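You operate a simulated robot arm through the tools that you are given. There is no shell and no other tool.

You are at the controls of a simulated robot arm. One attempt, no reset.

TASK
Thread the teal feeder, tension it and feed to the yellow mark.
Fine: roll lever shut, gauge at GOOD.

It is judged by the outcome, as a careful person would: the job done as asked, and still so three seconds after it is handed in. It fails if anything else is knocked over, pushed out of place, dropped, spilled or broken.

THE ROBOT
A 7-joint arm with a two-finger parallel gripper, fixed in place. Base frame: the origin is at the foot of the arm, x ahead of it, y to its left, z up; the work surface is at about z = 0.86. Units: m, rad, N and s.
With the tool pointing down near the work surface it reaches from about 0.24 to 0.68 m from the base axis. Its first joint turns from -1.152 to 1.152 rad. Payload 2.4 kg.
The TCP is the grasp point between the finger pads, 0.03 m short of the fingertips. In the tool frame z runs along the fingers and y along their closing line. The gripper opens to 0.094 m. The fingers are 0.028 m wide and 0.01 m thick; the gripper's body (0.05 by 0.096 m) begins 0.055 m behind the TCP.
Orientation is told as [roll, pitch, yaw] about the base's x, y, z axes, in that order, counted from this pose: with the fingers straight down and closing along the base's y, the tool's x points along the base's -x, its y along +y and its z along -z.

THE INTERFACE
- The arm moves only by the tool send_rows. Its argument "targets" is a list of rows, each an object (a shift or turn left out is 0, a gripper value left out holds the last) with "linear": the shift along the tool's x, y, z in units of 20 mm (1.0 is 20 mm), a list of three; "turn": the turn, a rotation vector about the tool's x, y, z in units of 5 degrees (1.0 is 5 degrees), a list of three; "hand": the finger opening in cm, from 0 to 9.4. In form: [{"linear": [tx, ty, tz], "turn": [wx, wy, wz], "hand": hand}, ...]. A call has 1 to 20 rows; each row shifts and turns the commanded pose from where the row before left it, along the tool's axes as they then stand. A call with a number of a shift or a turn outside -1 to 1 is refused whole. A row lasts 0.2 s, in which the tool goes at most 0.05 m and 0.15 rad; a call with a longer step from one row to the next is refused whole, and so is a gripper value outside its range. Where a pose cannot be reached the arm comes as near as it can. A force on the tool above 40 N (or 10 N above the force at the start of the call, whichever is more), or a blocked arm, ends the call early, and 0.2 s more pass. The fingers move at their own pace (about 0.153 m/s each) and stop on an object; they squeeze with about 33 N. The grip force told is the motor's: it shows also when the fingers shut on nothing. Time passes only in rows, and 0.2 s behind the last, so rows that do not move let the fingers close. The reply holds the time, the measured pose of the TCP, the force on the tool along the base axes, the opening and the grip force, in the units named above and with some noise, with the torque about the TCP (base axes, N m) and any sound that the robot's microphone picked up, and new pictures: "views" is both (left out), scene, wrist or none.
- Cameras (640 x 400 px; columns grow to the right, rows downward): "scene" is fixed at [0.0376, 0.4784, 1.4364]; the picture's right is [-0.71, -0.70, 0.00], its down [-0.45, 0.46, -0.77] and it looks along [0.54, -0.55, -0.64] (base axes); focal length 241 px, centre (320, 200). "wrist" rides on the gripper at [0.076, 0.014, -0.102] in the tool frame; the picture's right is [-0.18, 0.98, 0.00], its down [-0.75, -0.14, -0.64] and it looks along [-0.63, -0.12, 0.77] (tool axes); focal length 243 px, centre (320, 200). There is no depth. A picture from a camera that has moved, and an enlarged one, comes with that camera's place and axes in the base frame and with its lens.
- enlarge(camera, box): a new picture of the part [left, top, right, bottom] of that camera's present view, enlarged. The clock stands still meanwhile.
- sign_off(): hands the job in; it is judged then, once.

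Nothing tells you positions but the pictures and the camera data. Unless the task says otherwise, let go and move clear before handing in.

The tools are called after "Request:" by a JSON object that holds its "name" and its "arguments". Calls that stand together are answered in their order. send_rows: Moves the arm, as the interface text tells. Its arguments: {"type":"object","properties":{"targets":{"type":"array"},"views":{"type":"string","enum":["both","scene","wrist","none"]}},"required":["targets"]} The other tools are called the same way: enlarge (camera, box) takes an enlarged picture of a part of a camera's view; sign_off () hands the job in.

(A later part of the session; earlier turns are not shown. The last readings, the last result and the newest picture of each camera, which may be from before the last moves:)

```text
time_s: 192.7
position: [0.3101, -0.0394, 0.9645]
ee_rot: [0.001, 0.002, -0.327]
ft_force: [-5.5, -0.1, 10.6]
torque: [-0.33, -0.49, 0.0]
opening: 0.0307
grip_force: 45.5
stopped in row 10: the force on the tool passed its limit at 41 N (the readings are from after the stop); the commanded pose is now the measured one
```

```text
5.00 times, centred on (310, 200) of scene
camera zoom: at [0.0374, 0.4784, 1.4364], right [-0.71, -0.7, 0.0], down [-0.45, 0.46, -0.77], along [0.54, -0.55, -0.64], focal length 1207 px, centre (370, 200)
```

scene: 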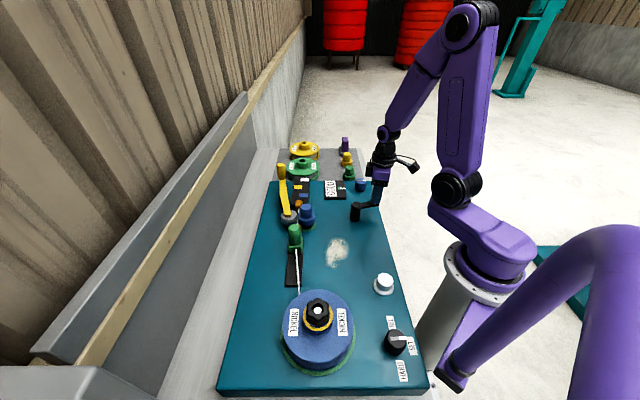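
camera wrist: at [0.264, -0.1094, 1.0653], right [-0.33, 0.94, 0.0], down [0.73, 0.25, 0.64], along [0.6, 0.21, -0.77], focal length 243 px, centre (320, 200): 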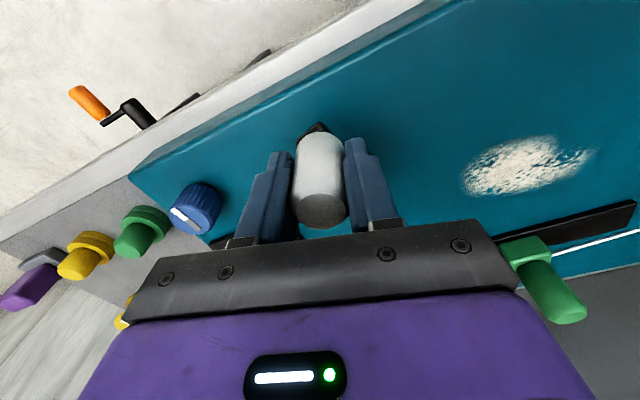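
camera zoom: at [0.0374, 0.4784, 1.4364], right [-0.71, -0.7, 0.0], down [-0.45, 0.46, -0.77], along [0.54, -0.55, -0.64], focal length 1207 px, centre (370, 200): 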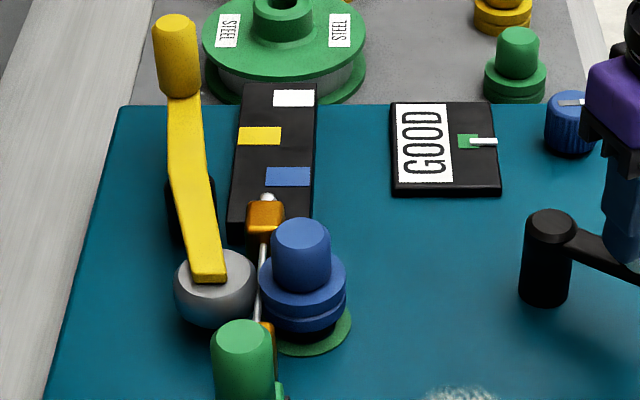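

Refitting the crank's circle from the measured points gives a pivot near (0.3745, −0.027) and a radius of about 0.066. I'll continue clockwise with that.

Request:
{"name": "send_rows", "arguments": {"targets": [{"linear": [0.0684, 0.1267, 0], "turn": [0, 0, 0.5]}, {"linear": [0.0684, 0.1267, 0], "turn": [0, 0, 0.5]}, {"linear": [0.0684, 0.1267, 0], "turn": [0, 0, 0.5]}, {"linear": [0.0684, 0.1267, 0], "turn": [0, 0, 0.5]}, {"linear": [0.0684, 0.1267, 0], "turn": [0, 0, 0.5]}, {"linear": [0.0684, 0.1267, 0], "turn": [0, 0, 0.5]}, {"linear": [0.0684, 0.1267, 0], "turn": [0, 0, 0.5]}, {"linear": [0.0684, 0.1267, 0], "turn": [0, 0, 0.5]}, {"linear": [0.0684, 0.1267, 0], "turn": [0, 0, 0.5]}, {"linear": [0.0684, 0.1267, 0], "turn": [0, 0, 0.5]}, {"linear": [0.0684, 0.1267, 0], "turn": [0, 0, 0.5]}, {"linear": [0.0684, 0.1267, 0], "turn": [0, 0, 0.5]}]}}

Request:
{"name": "enlarge", "arguments": {"camera": "scene", "box": [260, 160, 360, 240]}}

```text
time_s: 195.3
position: [0.3109, -0.003, 0.965]
ee_rot: [0.002, 0.002, -0.852]
ft_force: [7.5, -5.9, -32.8]
torque: [0.22, 0.47, 0.01]
opening: 0.031
grip_force: 44.8
camera wrist: at [0.272, 0.0616, 1.0667], right [0.86, 0.51, 0.0], down [0.39, -0.66, 0.64], along [0.32, -0.55, -0.77], focal length 243 px, centre (320, 200)
```

scene: 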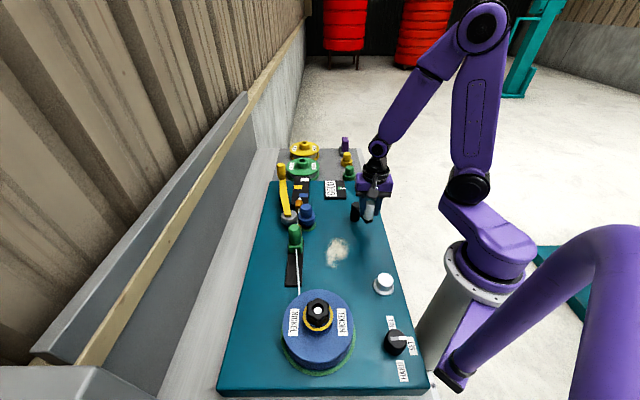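
wrist: 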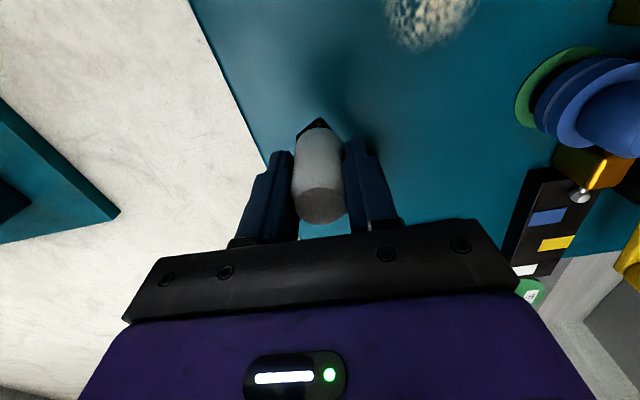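

```text
5.00 times, centred on (310, 200) of scene
camera zoom: at [0.0382, 0.4782, 1.4365], right [-0.71, -0.7, 0.0], down [-0.45, 0.46, -0.77], along [0.54, -0.55, -0.64], focal length 1207 px, centre (370, 200)
```

zoom: 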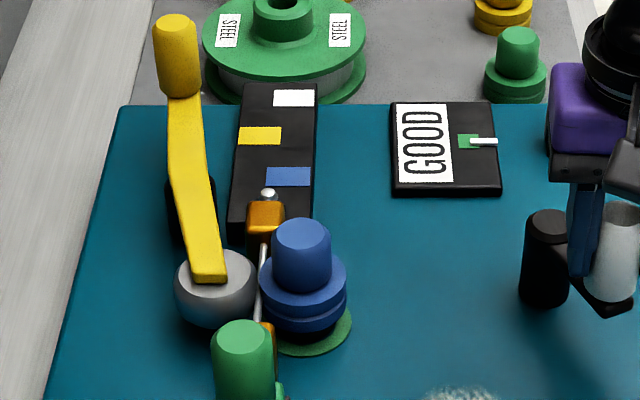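

The tip has come into view and moves steadily, roughly 0.16 mm per degree, so I need well over one more turn. GOOD is holding. I'll continue in larger strokes.

Request:
{"name": "send_rows", "arguments": {"targets": [{"linear": [0.0895, 0.1806, 0.035], "turn": [0, 0, 0.7]}, {"linear": [0.0895, 0.1806, 0], "turn": [0, 0, 0.7]}, {"linear": [0.0895, 0.1806, 0], "turn": [0, 0, 0.7]}, {"linear": [0.0895, 0.1806, 0], "turn": [0, 0, 0.7]}, {"linear": [0.0895, 0.1806, 0], "turn": [0, 0, 0.7]}, {"linear": [0.0895, 0.1806, 0], "turn": [0, 0, 0.7]}, {"linear": [0.0895, 0.1806, 0], "turn": [0, 0, 0.7]}, {"linear": [0.0895, 0.1806, 0], "turn": [0, 0, 0.7]}, {"linear": [0.0895, 0.1806, 0], "turn": [0, 0, 0.7]}, {"linear": [0.0895, 0.1806, 0], "turn": [0, 0, 0.7]}, {"linear": [0.0895, 0.1806, 0], "turn": [0, 0, 0.7]}, {"linear": [0.0895, 0.1806, 0], "turn": [0, 0, 0.7]}], "views": "scene"}}

```text
time_s: 197.9
position: [0.3423, 0.0307, 0.9627]
ee_rot: [-0.002, 0.001, -1.583]
ft_force: [-18.9, 31.0, 4.9]
torque: [0.51, 0.09, 0.01]
opening: 0.0305
grip_force: 45.1
```

scene: 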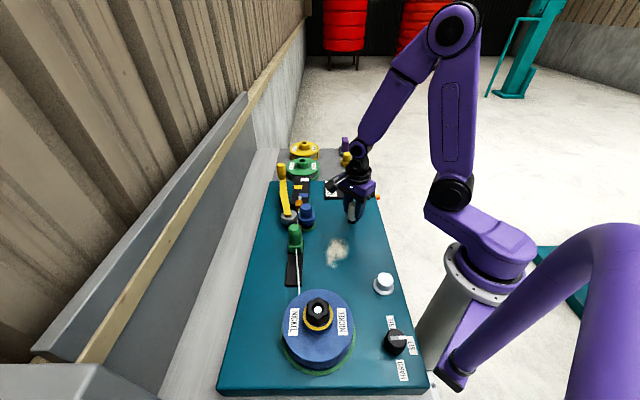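

Refined again: pivot near (0.378, −0.025), radius 0.0695. I'll correct outward a few millimetres and continue.

Request:
{"name": "send_rows", "arguments": {"targets": [{"linear": [0.1, -0.066, 0]}, {"linear": [0.1114, 0.1807, 0], "turn": [0, 0, 0.7]}, {"linear": [0.1114, 0.1807, 0], "turn": [0, 0, 0.7]}, {"linear": [0.1114, 0.1807, 0], "turn": [0, 0, 0.7]}, {"linear": [0.1114, 0.1807, 0], "turn": [0, 0, 0.7]}, {"linear": [0.1114, 0.1807, 0], "turn": [0, 0, 0.7]}, {"linear": [0.1114, 0.1807, 0], "turn": [0, 0, 0.7]}, {"linear": [0.1114, 0.1807, 0], "turn": [0, 0, 0.7]}, {"linear": [0.1114, 0.1807, 0], "turn": [0, 0, 0.7]}, {"linear": [0.1114, 0.1807, 0], "turn": [0, 0, 0.7]}, {"linear": [0.1114, 0.1807, 0], "turn": [0, 0, 0.7]}], "views": "scene"}}

Request:
{"name": "enlarge", "arguments": {"camera": "scene", "box": [260, 160, 360, 240]}}

```text
time_s: 200.3
position: [0.3802, 0.0396, 0.963]
ee_rot: [-0.005, -0.007, -2.192]
ft_force: [-0.4, -4.6, -5.1]
torque: [-1.09, -1.08, 0.02]
opening: 0.0309
grip_force: 44.8
stopped in row 11: the force on the tool passed its limit at 48 N (the readings are from after the stop); the commanded pose is now the measured one
```

scene: 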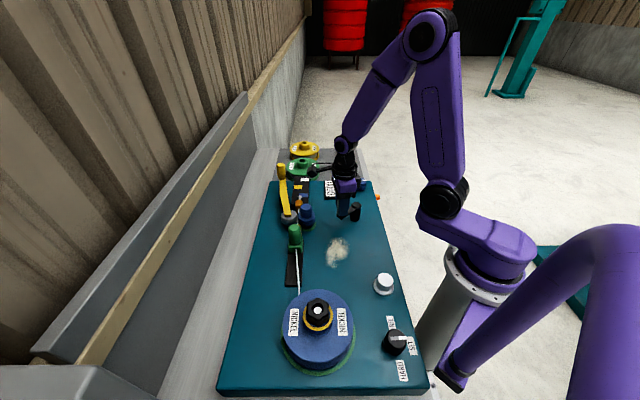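

```text
5.00 times, centred on (310, 200) of scene
camera zoom: at [0.0376, 0.4783, 1.4365], right [-0.71, -0.7, 0.0], down [-0.45, 0.46, -0.77], along [0.54, -0.55, -0.64], focal length 1207 px, centre (370, 200)
```

zoom: 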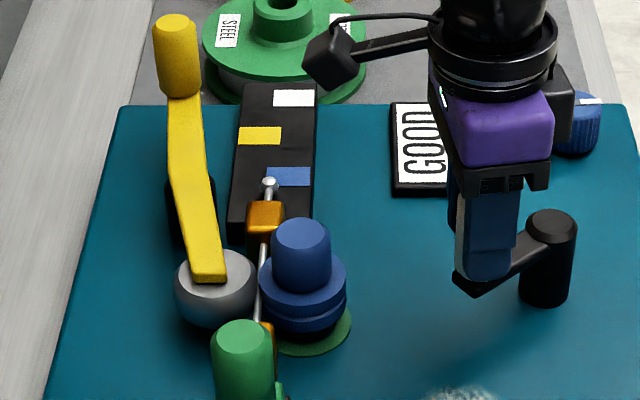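

The tip is now beside the blue mark, with the crank turned about 163°; I need roughly 380° more to reach yellow. I'll open around the handle, swing the wrist back for a fresh stroke and check that the crank stays put.

Request:
{"name": "send_rows", "arguments": {"targets": [{"hand": 4.5}, {"hand": 6}, {"turn": [0, 0, -1]}, {"turn": [0, 0, -1]}, {"turn": [0, 0, -1]}, {"turn": [0, 0, -1]}, {"turn": [0, 0, -1]}, {"turn": [0, 0, -1]}, {"turn": [0, 0, -1]}, {"turn": [0, 0, -1]}, {"turn": [0, 0, -1]}, {"turn": [0, 0, -1]}, {"turn": [0, 0, -1]}, {"turn": [0, 0, -1]}, {"turn": [0, 0, -1]}, {"turn": [0, 0, -1]}, {"turn": [0, 0, -1]}, {"turn": [0, 0, -1]}, {"turn": [0, 0, -1]}, {"turn": [0, 0, -1]}], "views": "none"}}

Request:
{"name": "send_rows", "arguments": {"targets": [{"turn": [0, 0, -1]}, {"turn": [0, 0, -1]}, {"turn": [0, 0, -1]}, {"turn": [0, 0, -1]}, {"turn": [0, 0, -1]}, {"turn": [0, 0, -1]}, {"turn": [0, 0, -1]}, {"turn": [0, 0, -1]}, {"turn": [0, 0, -1]}, {"turn": [0, 0, -1]}, {"turn": [0, 0, -1]}, {"turn": [0, 0, -1]}, {"turn": [0, 0, -1]}, {"turn": [0, 0, -1]}, {"turn": [0, 0, -1]}, {"turn": [0, 0, -1]}, {"turn": [0, 0, -1]}, {"turn": [0, 0, -1]}, {"turn": [0, 0, -1]}, {"turn": [0, 0, -1]}]}}

```text
time_s: 204.6
position: [0.3803, 0.0394, 0.9632]
ee_rot: [-0.005, 0.007, -0.622]
ft_force: [-0.1, 0.7, -0.4]
torque: [-0.01, -0.05, 0.0]
opening: 0.0604
grip_force: 0.0
```

```text
time_s: 208.8
position: [0.3813, 0.042, 0.9626]
ee_rot: [0.007, 0.003, 1.123]
ft_force: [-0.5, -0.4, -0.3]
torque: [0.03, 0.01, -0.01]
opening: 0.0601
grip_force: 0.1
camera wrist: at [0.3348, -0.0219, 1.0655], right [-0.81, 0.59, 0.01], down [0.46, 0.62, 0.64], along [0.37, 0.52, -0.77], focal length 243 px, centre (320, 200)
```

scene: 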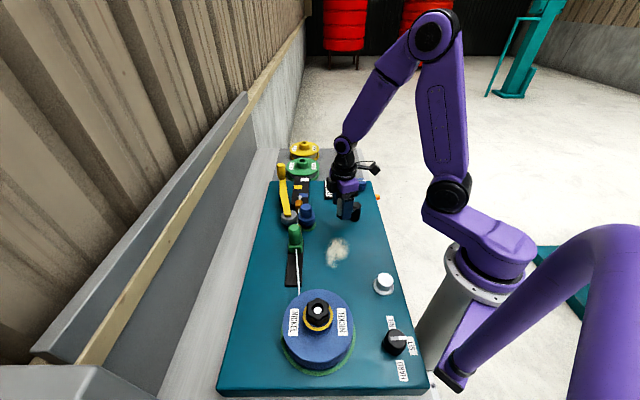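
wrist: 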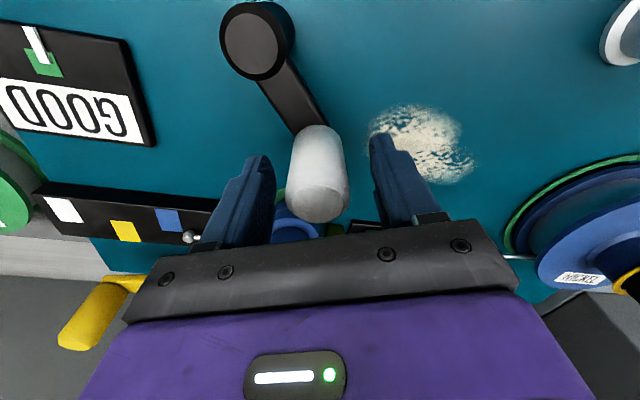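

The crank stayed put and GOOD is still showing. I'll re-grip and start the next clockwise stroke with the refined circle (pivot 0.3757, −0.027; radius 0.0667).

Request:
{"name": "send_rows", "arguments": {"targets": [{"linear": [0.09, -0.04, 0], "hand": 4.5}, {"hand": 2.5}, {"hand": 2.5}, {"linear": [-0.0675, -0.1922, 0], "turn": [0, 0, 0.7]}, {"linear": [-0.0675, -0.1922, 0], "turn": [0, 0, 0.7]}, {"linear": [-0.0675, -0.1922, 0], "turn": [0, 0, 0.7]}, {"linear": [-0.0675, -0.1922, 0], "turn": [0, 0, 0.7]}, {"linear": [-0.0675, -0.1922, 0], "turn": [0, 0, 0.7]}, {"linear": [-0.0675, -0.1922, 0], "turn": [0, 0, 0.7]}, {"linear": [-0.0675, -0.1922, 0], "turn": [0, 0, 0.7]}, {"linear": [-0.0675, -0.1922, 0], "turn": [0, 0, 0.7]}], "views": "none"}}

```text
time_s: 211.2
position: [0.4114, 0.028, 0.9628]
ee_rot: [0.006, 0.01, 0.632]
ft_force: [-12.3, -14.8, 18.1]
torque: [-0.64, -1.2, -0.06]
opening: 0.0313
grip_force: 44.6
```

Moving well with modest forces. A small inward correction and continuing.

Request:
{"name": "send_rows", "arguments": {"targets": [{"linear": [0.047, -0.018, -0.02]}, {"linear": [-0.0675, -0.1922, 0], "turn": [0, 0, 0.7]}, {"linear": [-0.0675, -0.1922, 0], "turn": [0, 0, 0.7]}, {"linear": [-0.0675, -0.1922, 0], "turn": [0, 0, 0.7]}, {"linear": [-0.0675, -0.1922, 0], "turn": [0, 0, 0.7]}, {"linear": [-0.0675, -0.1922, 0], "turn": [0, 0, 0.7]}, {"linear": [-0.0675, -0.1922, 0], "turn": [0, 0, 0.7]}, {"linear": [-0.0675, -0.1922, 0], "turn": [0, 0, 0.7]}, {"linear": [-0.0675, -0.1922, 0], "turn": [0, 0, 0.7]}, {"linear": [-0.0675, -0.1922, 0], "turn": [0, 0, 0.7]}, {"linear": [-0.0675, -0.1922, 0], "turn": [0, 0, 0.7]}, {"linear": [-0.0675, -0.1922, 0], "turn": [0, 0, 0.7]}, {"linear": [-0.0675, -0.1922, 0], "turn": [0, 0, 0.7]}], "views": "scene"}}

Request:
{"name": "enlarge", "arguments": {"camera": "scene", "box": [260, 160, 360, 240]}}

```text
time_s: 213.3
position: [0.4328, 0.0021, 0.9629]
ee_rot: [0.0, 0.01, 0.102]
ft_force: [-5.4, -1.3, 9.9]
torque: [-0.6, -0.32, -0.01]
opening: 0.0312
grip_force: 45.0
stopped in row 10: the force on the tool passed its limit at 41 N (the readings are from after the stop); the commanded pose is now the measured one
```

scene: 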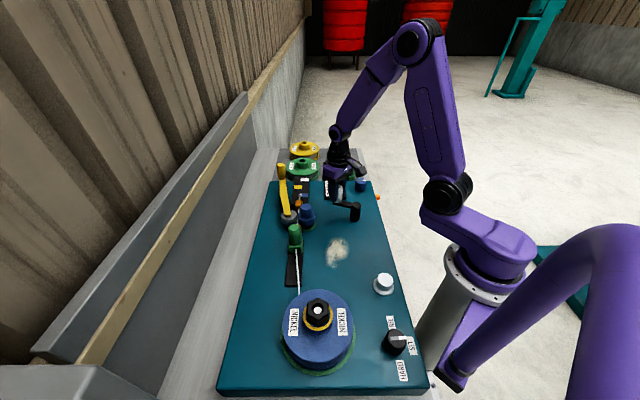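

```text
5.00 times, centred on (310, 200) of scene
camera zoom: at [0.0373, 0.4783, 1.4364], right [-0.71, -0.7, 0.0], down [-0.45, 0.46, -0.77], along [0.54, -0.55, -0.64], focal length 1207 px, centre (370, 200)
```

zoom: 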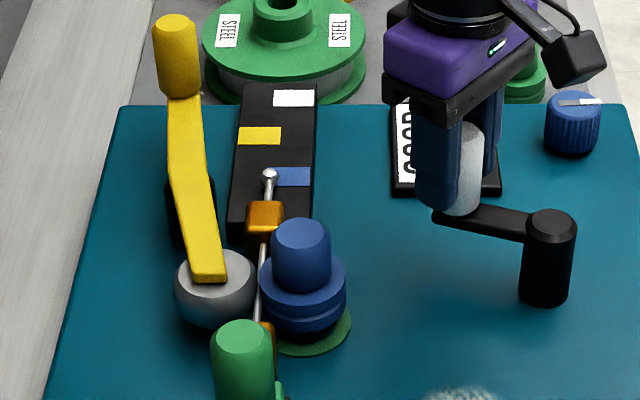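

The tip is alongside the blue mark and still on course, with the crank radius refined to 0.066. Carrying on clockwise.

Request:
{"name": "send_rows", "arguments": {"targets": [{"linear": [-0.0641, -0.1911, 0], "turn": [0, 0, 0.7]}, {"linear": [-0.0641, -0.1911, 0], "turn": [0, 0, 0.7]}, {"linear": [-0.0641, -0.1911, 0], "turn": [0, 0, 0.7]}, {"linear": [-0.0641, -0.1911, 0], "turn": [0, 0, 0.7]}, {"linear": [-0.0641, -0.1911, 0], "turn": [0, 0, 0.7]}, {"linear": [-0.0641, -0.1911, 0], "turn": [0, 0, 0.7]}, {"linear": [-0.0641, -0.1911, 0], "turn": [0, 0, 0.7]}, {"linear": [-0.0641, -0.1911, 0], "turn": [0, 0, 0.7]}, {"linear": [-0.0641, -0.1911, 0], "turn": [0, 0, 0.7]}, {"linear": [-0.0641, -0.1911, 0], "turn": [0, 0, 0.7]}, {"linear": [-0.0641, -0.1911, 0], "turn": [0, 0, 0.7]}, {"linear": [-0.0641, -0.1911, 0], "turn": [0, 0, 0.7]}], "views": "none"}}

```text
time_s: 215.9
position: [0.4378, -0.0444, 0.9623]
ee_rot: [-0.008, 0.01, -0.63]
ft_force: [-12.1, 5.7, -18.8]
torque: [1.63, -0.98, 0.03]
opening: 0.0312
grip_force: 45.3
```

On track with low forces. Continuing.

Request:
{"name": "send_rows", "arguments": {"targets": [{"linear": [-0.036, -0.201, 0.02], "turn": [0, 0, 0.7]}, {"linear": [-0.0641, -0.1911, 0], "turn": [0, 0, 0.7]}, {"linear": [-0.0641, -0.1911, 0], "turn": [0, 0, 0.7]}, {"linear": [-0.0641, -0.1911, 0], "turn": [0, 0, 0.7]}, {"linear": [-0.0641, -0.1911, 0], "turn": [0, 0, 0.7]}, {"linear": [-0.0641, -0.1911, 0], "turn": [0, 0, 0.7]}, {"linear": [-0.0641, -0.1911, 0], "turn": [0, 0, 0.7]}, {"linear": [-0.0641, -0.1911, 0], "turn": [0, 0, 0.7]}, {"linear": [-0.0641, -0.1911, 0], "turn": [0, 0, 0.7]}, {"linear": [-0.0641, -0.1911, 0], "turn": [0, 0, 0.7]}, {"linear": [-0.0641, -0.1911, 0], "turn": [0, 0, 0.7]}, {"linear": [-0.0641, -0.1911, 0], "turn": [0, 0, 0.7]}], "views": "scene"}}

Request:
{"name": "enlarge", "arguments": {"camera": "scene", "box": [260, 160, 360, 240]}}

```text
time_s: 217.9
position: [0.4213, -0.0722, 0.9625]
ee_rot: [-0.006, 0.004, -1.164]
ft_force: [-6.5, 3.8, 8.4]
torque: [0.4, -1.23, 0.02]
opening: 0.0318
grip_force: 45.6
stopped in row 9: the force on the tool passed its limit at 42 N (the readings are from after the stop); the commanded pose is now the measured one
```

scene: 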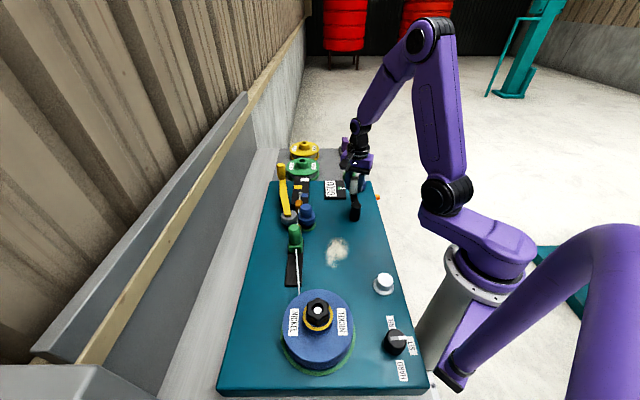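

```text
5.00 times, centred on (310, 200) of scene
camera zoom: at [0.0373, 0.4784, 1.4364], right [-0.71, -0.7, 0.0], down [-0.45, 0.46, -0.77], along [0.54, -0.55, -0.64], focal length 1207 px, centre (370, 200)
```

zoom: 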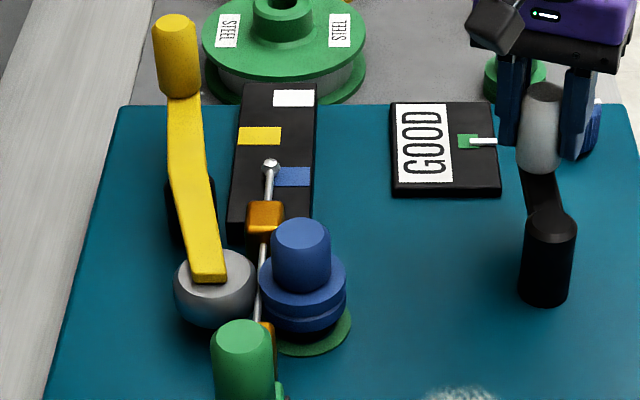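

The tip is past the blue mark's centre and about 50 mm short of yellow, with GOOD steady. Continuing this stroke to its end.

Request:
{"name": "send_rows", "arguments": {"targets": [{"linear": [-0.072, -0.188, 0], "turn": [0, 0, 0.7]}, {"linear": [-0.072, -0.188, 0], "turn": [0, 0, 0.7]}, {"linear": [-0.072, -0.188, 0], "turn": [0, 0, 0.7]}, {"linear": [-0.072, -0.188, 0], "turn": [0, 0, 0.7]}, {"linear": [-0.072, -0.188, 0], "turn": [0, 0, 0.7]}, {"linear": [-0.072, -0.188, 0], "turn": [0, 0, 0.7]}, {"linear": [-0.072, -0.188, 0], "turn": [0, 0, 0.7]}, {"linear": [-0.072, -0.188, 0], "turn": [0, 0, 0.7]}, {"linear": [-0.072, -0.188, 0], "turn": [0, 0, 0.7]}, {"linear": [-0.072, -0.188, 0], "turn": [0, 0, 0.7]}], "views": "none"}}

```text
time_s: 219.4
position: [0.4018, -0.0856, 0.9618]
ee_rot: [-0.007, 0.001, -1.53]
ft_force: [-4.8, 4.8, 7.2]
torque: [-0.13, -1.11, 0.01]
opening: 0.0315
grip_force: 45.4
stopped in row 7: the force on the tool passed its limit at 42 N (the readings are from after the stop); the commanded pose is now the measured one
```

Side load built up a little again; it has now been reset. I'm biasing slightly inward and carrying on.

Request:
{"name": "send_rows", "arguments": {"targets": [{"linear": [-0.066, -0.19, 0], "turn": [0, 0, 0.7]}, {"linear": [-0.066, -0.19, 0], "turn": [0, 0, 0.7]}, {"linear": [-0.066, -0.19, 0], "turn": [0, 0, 0.7]}, {"linear": [-0.066, -0.19, 0], "turn": [0, 0, 0.7]}, {"linear": [-0.066, -0.19, 0], "turn": [0, 0, 0.7]}, {"linear": [-0.066, -0.19, 0], "turn": [0, 0, 0.7]}, {"linear": [-0.066, -0.19, 0], "turn": [0, 0, 0.7]}, {"linear": [-0.066, -0.19, 0], "turn": [0, 0, 0.7]}, {"linear": [-0.066, -0.19, 0], "turn": [0, 0, 0.7]}, {"linear": [-0.066, -0.19, 0], "turn": [0, 0, 0.7]}], "views": "scene"}}

Request:
{"name": "enlarge", "arguments": {"camera": "scene", "box": [260, 160, 360, 240]}}

```text
time_s: 221.6
position: [0.3631, -0.0914, 0.9607]
ee_rot: [-0.004, -0.006, -2.146]
ft_force: [-0.2, -21.9, -16.6]
torque: [-0.55, -1.11, 0.0]
opening: 0.0312
grip_force: 44.5
```

scene: 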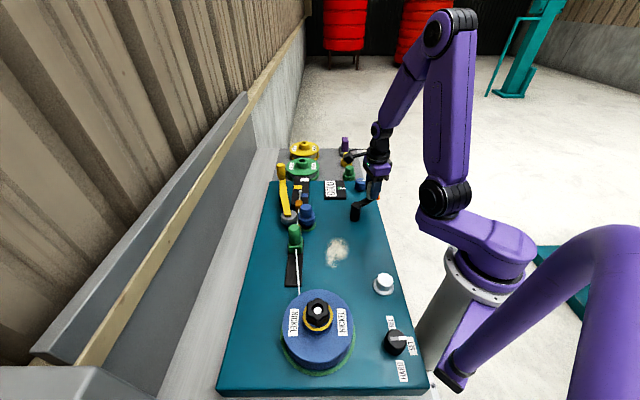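

```text
5.00 times, centred on (310, 200) of scene
camera zoom: at [0.0378, 0.4777, 1.4367], right [-0.71, -0.7, 0.0], down [-0.45, 0.46, -0.77], along [0.54, -0.55, -0.64], focal length 1207 px, centre (370, 200)
```

zoom: 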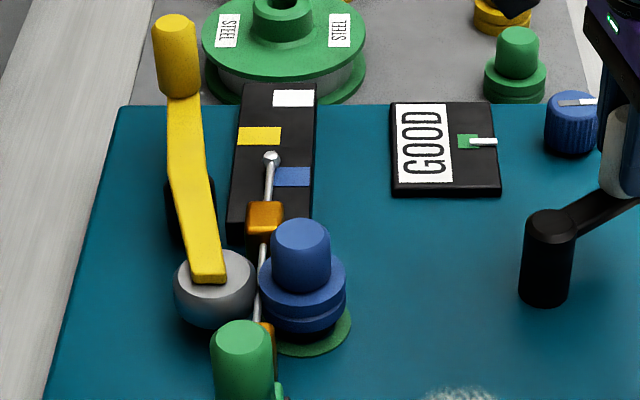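

One full turn done; the tip is between blue and yellow, about 40 mm short, and the gauge is at GOOD. Opening and swinging the wrist back for the next stroke.

Request:
{"name": "send_rows", "arguments": {"targets": [{"hand": 4.5}, {"hand": 6}, {"turn": [0, 0, -1]}, {"turn": [0, 0, -1]}, {"turn": [0, 0, -1]}, {"turn": [0, 0, -1]}, {"turn": [0, 0, -1]}, {"turn": [0, 0, -1]}, {"turn": [0, 0, -1]}, {"turn": [0, 0, -1]}, {"turn": [0, 0, -1]}, {"turn": [0, 0, -1]}, {"turn": [0, 0, -1]}, {"turn": [0, 0, -1]}, {"turn": [0, 0, -1]}, {"turn": [0, 0, -1]}, {"turn": [0, 0, -1]}, {"turn": [0, 0, -1]}, {"turn": [0, 0, -1]}, {"turn": [0, 0, -1]}], "views": "none"}}

Request:
{"name": "send_rows", "arguments": {"targets": [{"turn": [0, 0, -1]}, {"turn": [0, 0, -1]}, {"turn": [0, 0, -1]}, {"turn": [0, 0, -1]}, {"turn": [0, 0, -1]}, {"turn": [0, 0, -1]}, {"turn": [0, 0, -1]}, {"turn": [0, 0, -1]}, {"turn": [0, 0, -1]}, {"turn": [0, 0, -1]}, {"turn": [0, 0, -1]}, {"turn": [0, 0, -1]}, {"turn": [0, 0, -1]}, {"turn": [0, 0, -1]}, {"turn": [0, 0, -1]}, {"turn": [0, 0, -1]}, {"turn": [0, 0, -1]}, {"turn": [0, 0, -1]}, {"turn": [0, 0, -1]}, {"linear": [0, 0, 0]}], "views": "wrist"}}

```text
time_s: 225.8
position: [0.3627, -0.0905, 0.9607]
ee_rot: [-0.004, 0.007, -0.57]
ft_force: [-1.0, 0.4, 0.4]
torque: [0.03, 0.01, 0.0]
opening: 0.0599
grip_force: 0.0
```

```text
time_s: 230.0
position: [0.3626, -0.09, 0.9611]
ee_rot: [0.008, 0.004, 1.088]
ft_force: [0.9, 0.0, 0.1]
torque: [0.0, 0.04, 0.0]
opening: 0.0599
grip_force: 0.0
camera wrist: at [0.3152, -0.1521, 1.0644], right [-0.79, 0.62, 0.01], down [0.48, 0.6, 0.64], along [0.39, 0.5, -0.77], focal length 243 px, centre (320, 200)
```

wrist: 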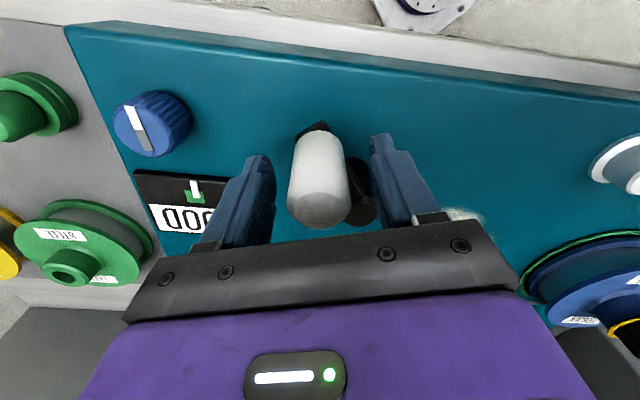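

Ready for the next stroke. Re-grip and continue clockwise.

Request:
{"name": "send_rows", "arguments": {"targets": [{"hand": 4.5}, {"hand": 2.5}, {"hand": 2.5}, {"linear": [0.0564, 0.1935, 0], "turn": [0, 0, 0.7]}, {"linear": [0.0564, 0.1935, 0], "turn": [0, 0, 0.7]}, {"linear": [0.0564, 0.1935, 0], "turn": [0, 0, 0.7]}, {"linear": [0.0564, 0.1935, 0], "turn": [0, 0, 0.7]}, {"linear": [0.0564, 0.1935, 0], "turn": [0, 0, 0.7]}, {"linear": [0.0564, 0.1935, 0], "turn": [0, 0, 0.7]}, {"linear": [0.0564, 0.1935, 0], "turn": [0, 0, 0.7]}, {"linear": [0.0564, 0.1935, 0], "turn": [0, 0, 0.7]}, {"linear": [0.0564, 0.1935, 0], "turn": [0, 0, 0.7]}, {"linear": [0.0564, 0.1935, 0], "turn": [0, 0, 0.7]}], "views": "none"}}

```text
time_s: 232.8
position: [0.3274, -0.0732, 0.9619]
ee_rot: [0.003, 0.006, 0.475]
ft_force: [2.5, -3.8, 12.4]
torque: [-0.3, -1.28, -0.03]
opening: 0.0306
grip_force: 44.8
```

Very smooth. Continuing.

Request:
{"name": "send_rows", "arguments": {"targets": [{"linear": [0.0564, 0.1935, 0], "turn": [0, 0, 0.7]}, {"linear": [0.0564, 0.1935, 0], "turn": [0, 0, 0.7]}, {"linear": [0.0564, 0.1935, 0], "turn": [0, 0, 0.7]}, {"linear": [0.0564, 0.1935, 0], "turn": [0, 0, 0.7]}, {"linear": [0.0564, 0.1935, 0], "turn": [0, 0, 0.7]}, {"linear": [0.0564, 0.1935, 0], "turn": [0, 0, 0.7]}, {"linear": [0.0564, 0.1935, 0], "turn": [0, 0, 0.7]}, {"linear": [0.0564, 0.1935, 0], "turn": [0, 0, 0.7]}, {"linear": [0.0564, 0.1935, 0], "turn": [0, 0, 0.7]}, {"linear": [0.0564, 0.1935, 0], "turn": [0, 0, 0.7]}, {"linear": [0.0564, 0.1935, 0], "turn": [0, 0, 0.7]}, {"linear": [0.0564, 0.1935, 0], "turn": [0, 0, 0.7]}], "views": "scene"}}

Request:
{"name": "enlarge", "arguments": {"camera": "scene", "box": [260, 160, 360, 240]}}

```text
time_s: 235.4
position: [0.3076, -0.0282, 0.9619]
ee_rot: [-0.005, 0.014, -0.26]
ft_force: [-12.0, -3.9, -23.4]
torque: [1.08, -0.12, 0.02]
opening: 0.0304
grip_force: 45.0
```

scene: 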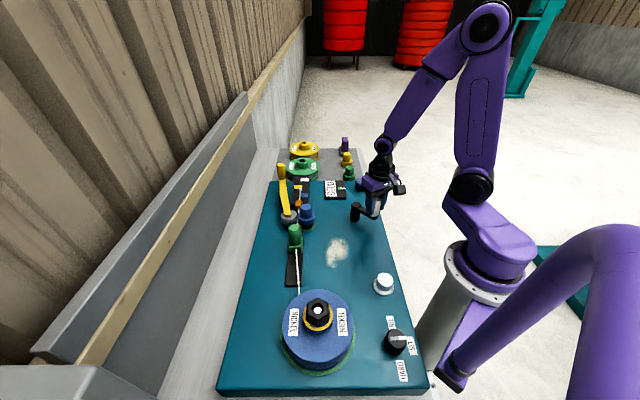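

```text
5.00 times, centred on (310, 200) of scene
camera zoom: at [0.0375, 0.4782, 1.4365], right [-0.71, -0.7, 0.0], down [-0.45, 0.46, -0.77], along [0.54, -0.55, -0.64], focal length 1207 px, centre (370, 200)
```

zoom: 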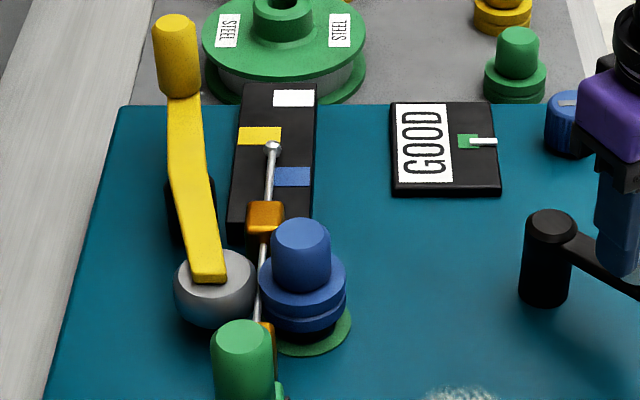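

The tip is now just short of the yellow mark, roughly 26 mm to go or about 165° of crank. Continuing the stroke.

Request:
{"name": "send_rows", "arguments": {"targets": [{"linear": [0.085, 0.1845, 0.025], "turn": [0, 0, 0.7]}, {"linear": [0.0564, 0.1935, 0], "turn": [0, 0, 0.7]}, {"linear": [0.0564, 0.1935, 0], "turn": [0, 0, 0.7]}, {"linear": [0.0564, 0.1935, 0], "turn": [0, 0, 0.7]}, {"linear": [0.0564, 0.1935, 0], "turn": [0, 0, 0.7]}, {"linear": [0.0564, 0.1935, 0], "turn": [0, 0, 0.7]}, {"linear": [0.0564, 0.1935, 0], "turn": [0, 0, 0.7]}, {"linear": [0.0564, 0.1935, 0], "turn": [0, 0, 0.7]}, {"linear": [0.0564, 0.1935, 0], "turn": [0, 0, 0.7]}, {"linear": [0.0564, 0.1935, 0], "turn": [0, 0, 0.7]}, {"linear": [0.0564, 0.1935, 0], "turn": [0, 0, 0.7]}, {"linear": [0.0564, 0.1935, 0], "turn": [0, 0, 0.7]}], "views": "none"}}

```text
time_s: 236.0
position: [0.3076, -0.0189, 0.9626]
ee_rot: [-0.002, 0.007, -0.373]
ft_force: [-7.3, 1.5, 9.0]
torque: [0.51, -0.85, 0.02]
opening: 0.0307
grip_force: 45.2
stopped in row 3: the force on the tool passed its limit at 41 N (the readings are from after the stop); the commanded pose is now the measured one
```

Load reset at a good position. Continuing with the updated direction.

Request:
{"name": "send_rows", "arguments": {"targets": [{"linear": [0.0466, 0.1962, 0], "turn": [0, 0, 0.7]}, {"linear": [0.0466, 0.1962, 0], "turn": [0, 0, 0.7]}, {"linear": [0.0466, 0.1962, 0], "turn": [0, 0, 0.7]}, {"linear": [0.0466, 0.1962, 0], "turn": [0, 0, 0.7]}, {"linear": [0.0466, 0.1962, 0], "turn": [0, 0, 0.7]}, {"linear": [0.0466, 0.1962, 0], "turn": [0, 0, 0.7]}, {"linear": [0.0466, 0.1962, 0], "turn": [0, 0, 0.7]}, {"linear": [0.0466, 0.1962, 0], "turn": [0, 0, 0.7]}, {"linear": [0.0466, 0.1962, 0], "turn": [0, 0, 0.7]}, {"linear": [0.0466, 0.1962, 0], "turn": [0, 0, 0.7]}, {"linear": [0.0466, 0.1962, 0], "turn": [0, 0, 0.7]}, {"linear": [0.0466, 0.1962, 0], "turn": [0, 0, 0.7]}], "views": "none"}}

Request:
{"name": "enlarge", "arguments": {"camera": "scene", "box": [260, 160, 360, 240]}}

```text
time_s: 238.6
position: [0.3291, 0.0238, 0.9622]
ee_rot: [-0.007, 0.004, -1.106]
ft_force: [-18.3, 16.9, -17.4]
torque: [1.34, -0.74, 0.01]
opening: 0.0306
grip_force: 45.0
```

```text
5.00 times, centred on (310, 200) of scene
camera zoom: at [0.0372, 0.4788, 1.4363], right [-0.71, -0.7, 0.0], down [-0.45, 0.46, -0.77], along [0.54, -0.55, -0.64], focal length 1207 px, centre (370, 200)
```

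zoom: 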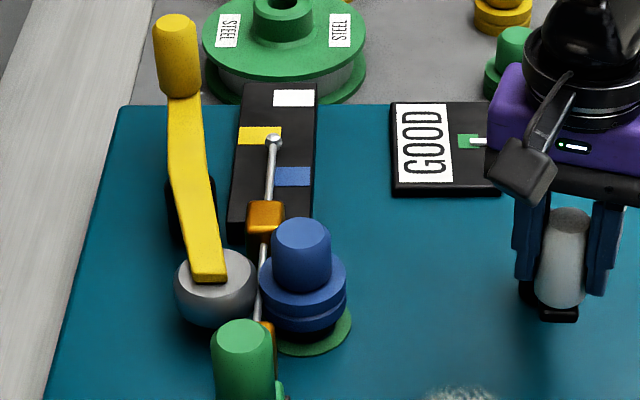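

The tip is about level with the near edge of the yellow mark, given that the wire sits above the board. Continuing about 45° more, then I'll check from overhead.

Request:
{"name": "send_rows", "arguments": {"targets": [{"linear": [0.058, -0.015, 0.02]}, {"linear": [0.0466, 0.1962, 0], "turn": [0, 0, 0.7]}, {"linear": [0.0466, 0.1962, 0], "turn": [0, 0, 0.7]}, {"linear": [0.0466, 0.1962, 0], "turn": [0, 0, 0.7]}, {"linear": [0.0466, 0.1962, 0], "turn": [0, 0, 0.7]}, {"linear": [0.0466, 0.1962, 0], "turn": [0, 0, 0.7]}, {"linear": [0.0466, 0.1962, 0], "turn": [0, 0, 0.7]}, {"linear": [0.0466, 0.1962, 0], "turn": [0, 0, 0.7]}, {"linear": [0.0466, 0.1962, 0], "turn": [0, 0, 0.7]}, {"linear": [0.0466, 0.1962, 0], "turn": [0, 0, 0.7]}, {"linear": [0.0466, 0.1962, 0], "turn": [0, 0, 0.7]}, {"linear": [0.0466, 0.1962, 0], "turn": [0, 0, 0.7]}, {"linear": [0.0466, 0.1962, 0], "turn": [0, 0, 0.7]}], "views": "none"}}

Request:
{"name": "enlarge", "arguments": {"camera": "scene", "box": [260, 160, 360, 240]}}

```text
time_s: 241.4
position: [0.3754, 0.0392, 0.9617]
ee_rot: [-0.003, -0.001, -1.842]
ft_force: [-2.4, 5.6, 7.6]
torque: [-0.54, -0.2, 0.01]
opening: 0.0308
grip_force: 44.7
```

```text
5.00 times, centred on (310, 200) of scene
camera zoom: at [0.0375, 0.4785, 1.4364], right [-0.71, -0.7, 0.0], down [-0.45, 0.46, -0.77], along [0.54, -0.55, -0.64], focal length 1207 px, centre (370, 200)
```

zoom: 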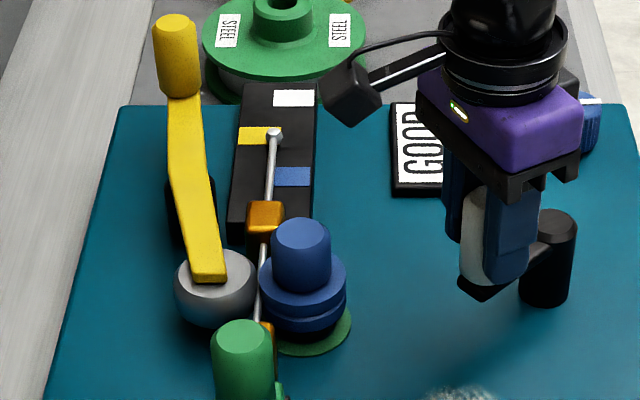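

By eye the tip is close to the yellow mark, perhaps 10 mm short of its centre. I'll let go of the crank, rise and check it from nearly overhead.

Request:
{"name": "send_rows", "arguments": {"targets": [{"hand": 4.5}, {"hand": 6}, {"linear": [0, 0, -1]}, {"linear": [0, 0, -1]}, {"linear": [0, 0, -1]}, {"linear": [0, 0, -1]}, {"linear": [0, 0, -1]}, {"turn": [0, 0, -1]}, {"turn": [0, 0, -1]}, {"turn": [0, 0, -1]}, {"turn": [0, 0, -1]}, {"turn": [0, 0, -1]}, {"turn": [0, 0, -1]}, {"turn": [0, 0, -1]}, {"turn": [0, 0, -1]}, {"turn": [0, 0, -1]}, {"turn": [0, 0, -1]}, {"turn": [0, 0, -1]}, {"turn": [0, 0, -1]}], "views": "none"}}

```text
time_s: 245.4
position: [0.3744, 0.039, 1.0613]
ee_rot: [-0.004, 0.005, -0.79]
ft_force: [0.3, 0.6, -0.3]
torque: [0.01, -0.05, 0.03]
opening: 0.06
grip_force: 0.0
```

Now moving so the camera is above the marks.

Request:
{"name": "send_rows", "arguments": {"targets": [{"linear": [-0.995, 0.654, 0]}, {"linear": [-0.995, 0.654, 0]}, {"linear": [-0.995, 0.654, 0]}, {"linear": [-0.995, 0.654, 0]}, {"linear": [-0.995, 0.654, 0]}, {"linear": [-0.995, 0.654, 0]}, {"linear": [-0.995, 0.654, 0]}, {"linear": [-0.995, 0.654, 0]}, {"linear": [-0.995, 0.654, 0]}, {"linear": [-0.995, 0.654, 0]}, {"linear": [-0.995, 0.654, 0]}]}}

Request:
{"name": "enlarge", "arguments": {"camera": "wrist", "box": [240, 0, 400, 110]}}

```text
time_s: 247.8
position: [0.6282, -0.017, 1.0598]
ee_rot: [-0.004, 0.005, -0.791]
ft_force: [1.1, 0.8, 0.1]
torque: [-0.02, -0.01, 0.0]
opening: 0.06
grip_force: 0.1
camera wrist: at [0.5851, 0.0462, 1.1625], right [0.83, 0.56, 0.0], down [0.43, -0.64, 0.64], along [0.35, -0.53, -0.77], focal length 243 px, centre (320, 200)
```

scene: 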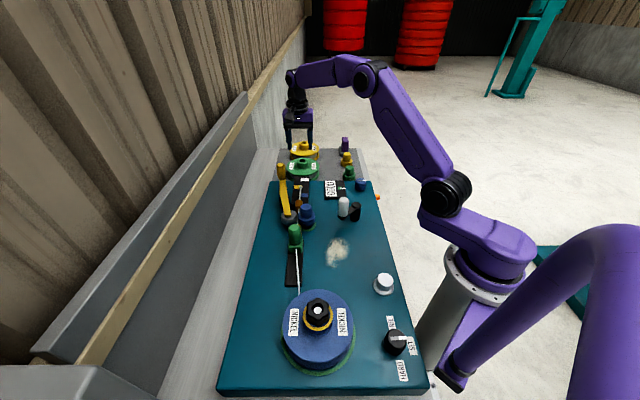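
wrist: 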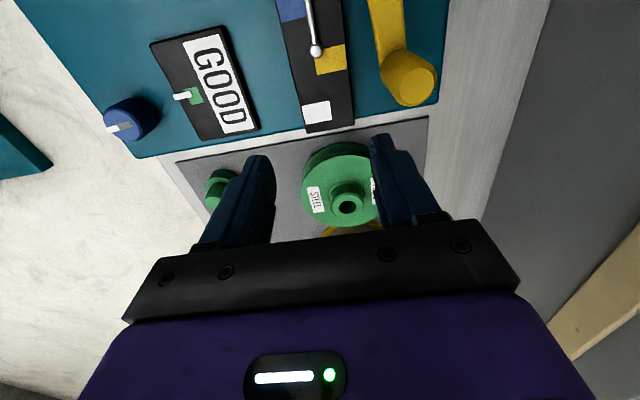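

```text
3.64 times, centred on (320, 55) of wrist
camera zoom: at [0.5851, 0.0462, 1.1625], right [0.83, 0.56, 0.0], down [0.43, -0.64, 0.64], along [0.35, -0.53, -0.77], focal length 882 px, centre (320, 727)
```

zoom: 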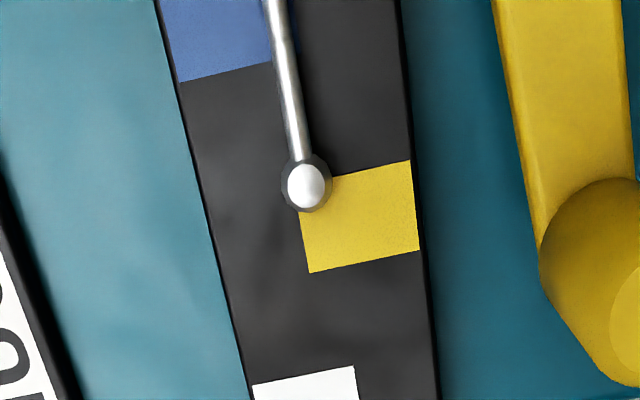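

From nearly overhead the tip ball is at the mark's near edge, s ≈ 0.419, while the yellow mark spans 0.420 to 0.441. I need about 11 mm more, or roughly 65° of crank, so I'm going back to the handle.

Request:
{"name": "send_rows", "arguments": {"targets": [{"linear": [0.995, -0.632, 0]}, {"linear": [0.995, -0.632, 0]}, {"linear": [0.995, -0.632, 0]}, {"linear": [0.995, -0.632, 0]}, {"linear": [0.995, -0.632, 0]}, {"linear": [0.995, -0.632, 0]}, {"linear": [0.995, -0.632, 0]}, {"linear": [0.995, -0.632, 0]}, {"linear": [0.995, -0.632, 0]}, {"linear": [0.995, -0.632, 0]}, {"linear": [0.98, -0.632, 0]}, {"turn": [0, 0, -1]}, {"turn": [0, 0, -1]}, {"turn": [0, 0, -1]}, {"turn": [0, 0, -1]}, {"turn": [0, 0, -1]}, {"linear": [0, 0, 0]}], "views": "wrist"}}

```text
time_s: 251.4
position: [0.3777, 0.0427, 1.0613]
ee_rot: [-0.003, 0.004, -0.354]
ft_force: [0.5, -0.6, 0.6]
torque: [0.0, 0.01, 0.01]
opening: 0.0599
grip_force: 0.0
camera wrist: at [0.3112, 0.0813, 1.1642], right [0.51, 0.86, 0.0], down [0.66, -0.39, 0.64], along [0.55, -0.33, -0.77], focal length 243 px, centre (320, 200)
```

wrist: 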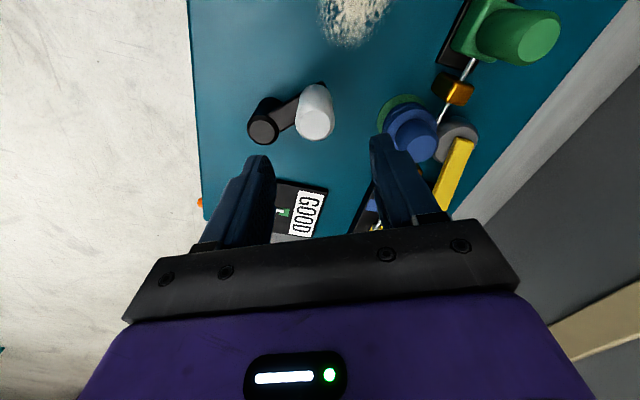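

Lined up on the handle; lower, grip and take the final stroke in small steps.

Request:
{"name": "send_rows", "arguments": {"targets": [{"linear": [0.08, -0.2, 1]}, {"linear": [0, 0, 1]}, {"linear": [0, 0, 1]}, {"linear": [0, 0, 1]}, {"linear": [0, 0, 0.95]}, {"hand": 4.5}, {"hand": 2.5}, {"hand": 2.5}, {"hand": 2.5}], "views": "none"}}

Request:
{"name": "send_rows", "arguments": {"targets": [{"linear": [-0.1374, 0.043, 0], "turn": [0, 0, 0.5]}, {"linear": [-0.1374, 0.043, 0], "turn": [0, 0, 0.5]}, {"linear": [-0.1374, 0.043, 0], "turn": [0, 0, 0.5]}, {"linear": [-0.1374, 0.043, 0], "turn": [0, 0, 0.5]}, {"linear": [-0.1374, 0.043, 0], "turn": [0, 0, 0.5]}, {"linear": [-0.1374, 0.043, 0], "turn": [0, 0, 0.5]}, {"linear": [-0.1374, 0.043, 0], "turn": [0, 0, 0.5]}, {"linear": [-0.1374, 0.043, 0], "turn": [0, 0, 0.5]}], "views": "wrist"}}

```text
time_s: 253.4
position: [0.3734, 0.0396, 0.9605]
ee_rot: [-0.004, 0.006, -0.358]
ft_force: [-0.5, -9.4, -13.8]
torque: [0.13, -1.17, 0.02]
opening: 0.031
grip_force: 44.9
```

```text
time_s: 255.2
position: [0.3963, 0.0357, 0.9613]
ee_rot: [-0.005, 0.007, -0.708]
ft_force: [-3.7, -3.1, -39.1]
torque: [1.28, -0.5, -0.03]
opening: 0.0307
grip_force: 45.1
camera wrist: at [0.3473, 0.0949, 1.065], right [0.78, 0.63, -0.01], down [0.49, -0.6, 0.64], along [0.4, -0.5, -0.77], focal length 243 px, centre (320, 200)
```

wrist: 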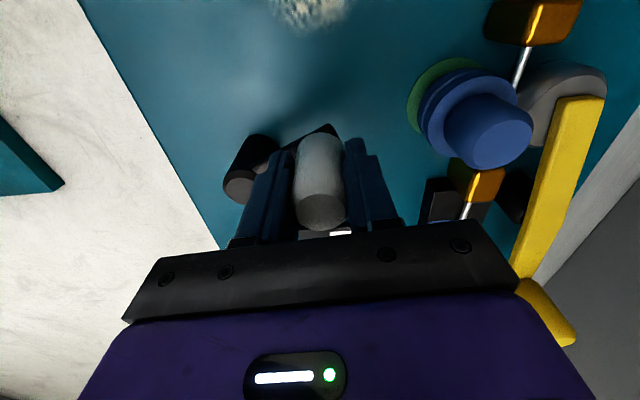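

Turned about 20°. Relieving the height and continuing about 40° more.

Request:
{"name": "send_rows", "arguments": {"targets": [{"linear": [0, 0, 0.04]}, {"linear": [-0.1374, 0.043, 0], "turn": [0, 0, 0.5]}, {"linear": [-0.1374, 0.043, 0], "turn": [0, 0, 0.5]}, {"linear": [-0.1374, 0.043, 0], "turn": [0, 0, 0.5]}, {"linear": [-0.1374, 0.043, 0], "turn": [0, 0, 0.5]}, {"linear": [-0.1374, 0.043, 0], "turn": [0, 0, 0.5]}, {"linear": [-0.1374, 0.043, 0], "turn": [0, 0, 0.5]}, {"linear": [-0.1374, 0.043, 0], "turn": [0, 0, 0.5]}, {"linear": [-0.1374, 0.043, 0], "turn": [0, 0, 0.5]}], "views": "none"}}

Request:
{"name": "send_rows", "arguments": {"targets": [{"linear": [-0.1374, 0.043, 0], "turn": [0, 0, 0.5]}, {"linear": [-0.1374, 0.043, 0], "turn": [0, 0, 0.5]}, {"linear": [-0.1374, 0.043, 0], "turn": [0, 0, 0.5]}, {"linear": [-0.1374, 0.043, 0], "turn": [0, 0, 0.5]}, {"linear": [-0.1374, 0.043, 0], "turn": [0, 0, 0.5]}, {"linear": [-0.1374, 0.043, 0], "turn": [0, 0, 0.5]}, {"linear": [-0.1374, 0.043, 0], "turn": [0, 0, 0.5]}], "views": "scene"}}

Request:
{"name": "enlarge", "arguments": {"camera": "scene", "box": [260, 160, 360, 240]}}

```text
time_s: 257.2
position: [0.4166, 0.0228, 0.963]
ee_rot: [-0.001, 0.001, -1.056]
ft_force: [-9.3, -4.9, 23.5]
torque: [1.13, 0.28, -0.02]
opening: 0.0309
grip_force: 44.8
```

```text
time_s: 258.0
position: [0.4218, 0.0176, 0.9628]
ee_rot: [-0.004, 0.001, -1.171]
ft_force: [-5.1, -3.2, 6.6]
torque: [0.54, -0.54, 0.0]
opening: 0.0306
grip_force: 45.4
stopped in row 3: the force on the tool passed its limit at 41 N (the readings are from after the stop); the commanded pose is now the measured one
```

scene: 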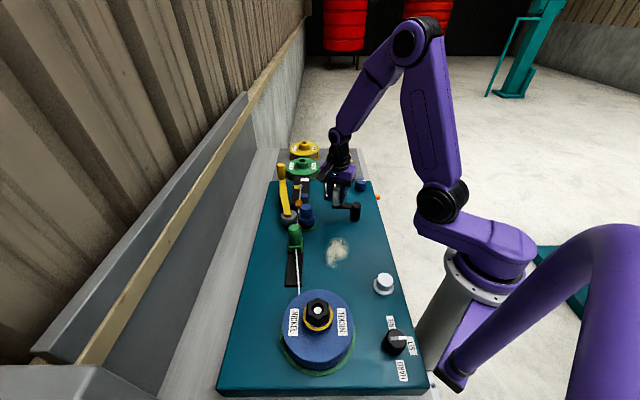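

```text
5.00 times, centred on (310, 200) of scene
camera zoom: at [0.0374, 0.4783, 1.4365], right [-0.71, -0.7, 0.0], down [-0.45, 0.46, -0.77], along [0.54, -0.55, -0.64], focal length 1207 px, centre (370, 200)
```

zoom: 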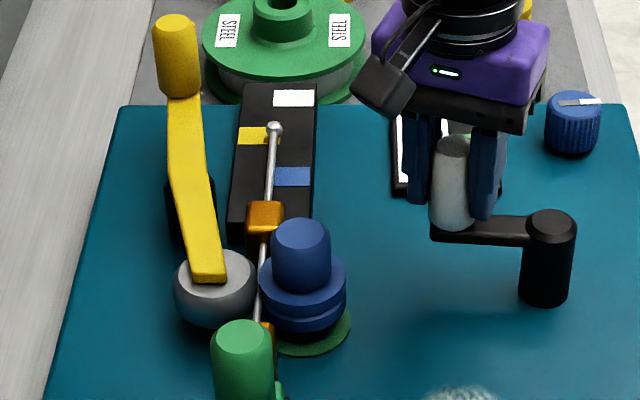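

The tip is now well into the yellow mark, and I want about 3 mm more to reach its centre, or 20° of crank.

Request:
{"name": "send_rows", "arguments": {"targets": [{"linear": [-0.139, 0.036, 0], "turn": [0, 0, 0.5]}, {"linear": [-0.139, 0.036, 0], "turn": [0, 0, 0.5]}, {"linear": [-0.139, 0.036, 0], "turn": [0, 0, 0.5]}, {"linear": [-0.139, 0.036, 0], "turn": [0, 0, 0.5]}, {"linear": [-0.139, 0.036, 0], "turn": [0, 0, 0.5]}, {"linear": [-0.139, 0.036, 0], "turn": [0, 0, 0.5]}, {"linear": [-0.139, 0.036, 0], "turn": [0, 0, 0.5]}], "views": "none"}}

Request:
{"name": "enlarge", "arguments": {"camera": "scene", "box": [260, 160, 360, 240]}}

```text
time_s: 259.6
position: [0.4336, 0.0005, 0.9618]
ee_rot: [-0.001, 0.001, -1.474]
ft_force: [1.9, 4.7, -6.9]
torque: [1.37, -0.24, -0.03]
opening: 0.0307
grip_force: 44.5
```

```text
5.00 times, centred on (310, 200) of scene
camera zoom: at [0.0377, 0.4784, 1.4364], right [-0.71, -0.7, 0.0], down [-0.45, 0.46, -0.77], along [0.54, -0.55, -0.64], focal length 1207 px, centre (370, 200)
```

zoom: 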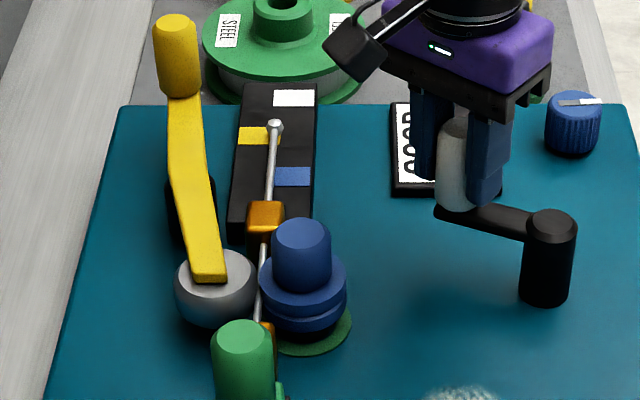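

The tip should now be near the mark's centre. I'll release the crank, rise and check from overhead again.

Request:
{"name": "send_rows", "arguments": {"targets": [{"hand": 4.5}, {"hand": 6}, {"linear": [0, 0, -1]}, {"linear": [0, 0, -1]}, {"linear": [0, 0, -1]}, {"linear": [0, 0, -1]}, {"linear": [0, 0, -1]}, {"turn": [0, 0, -1]}, {"turn": [0, 0, -1]}, {"turn": [0, 0, -1]}, {"turn": [0, 0, -1]}, {"turn": [0, 0, -1]}, {"turn": [0, 0, -1]}, {"turn": [0, 0, -1]}, {"turn": [0, 0, -0.9]}], "views": "none"}}

```text
time_s: 262.8
position: [0.4341, -0.0008, 1.0611]
ee_rot: [-0.002, 0.002, -0.785]
ft_force: [0.0, -0.6, -0.1]
torque: [-0.03, 0.01, 0.0]
opening: 0.0598
grip_force: 0.0
```

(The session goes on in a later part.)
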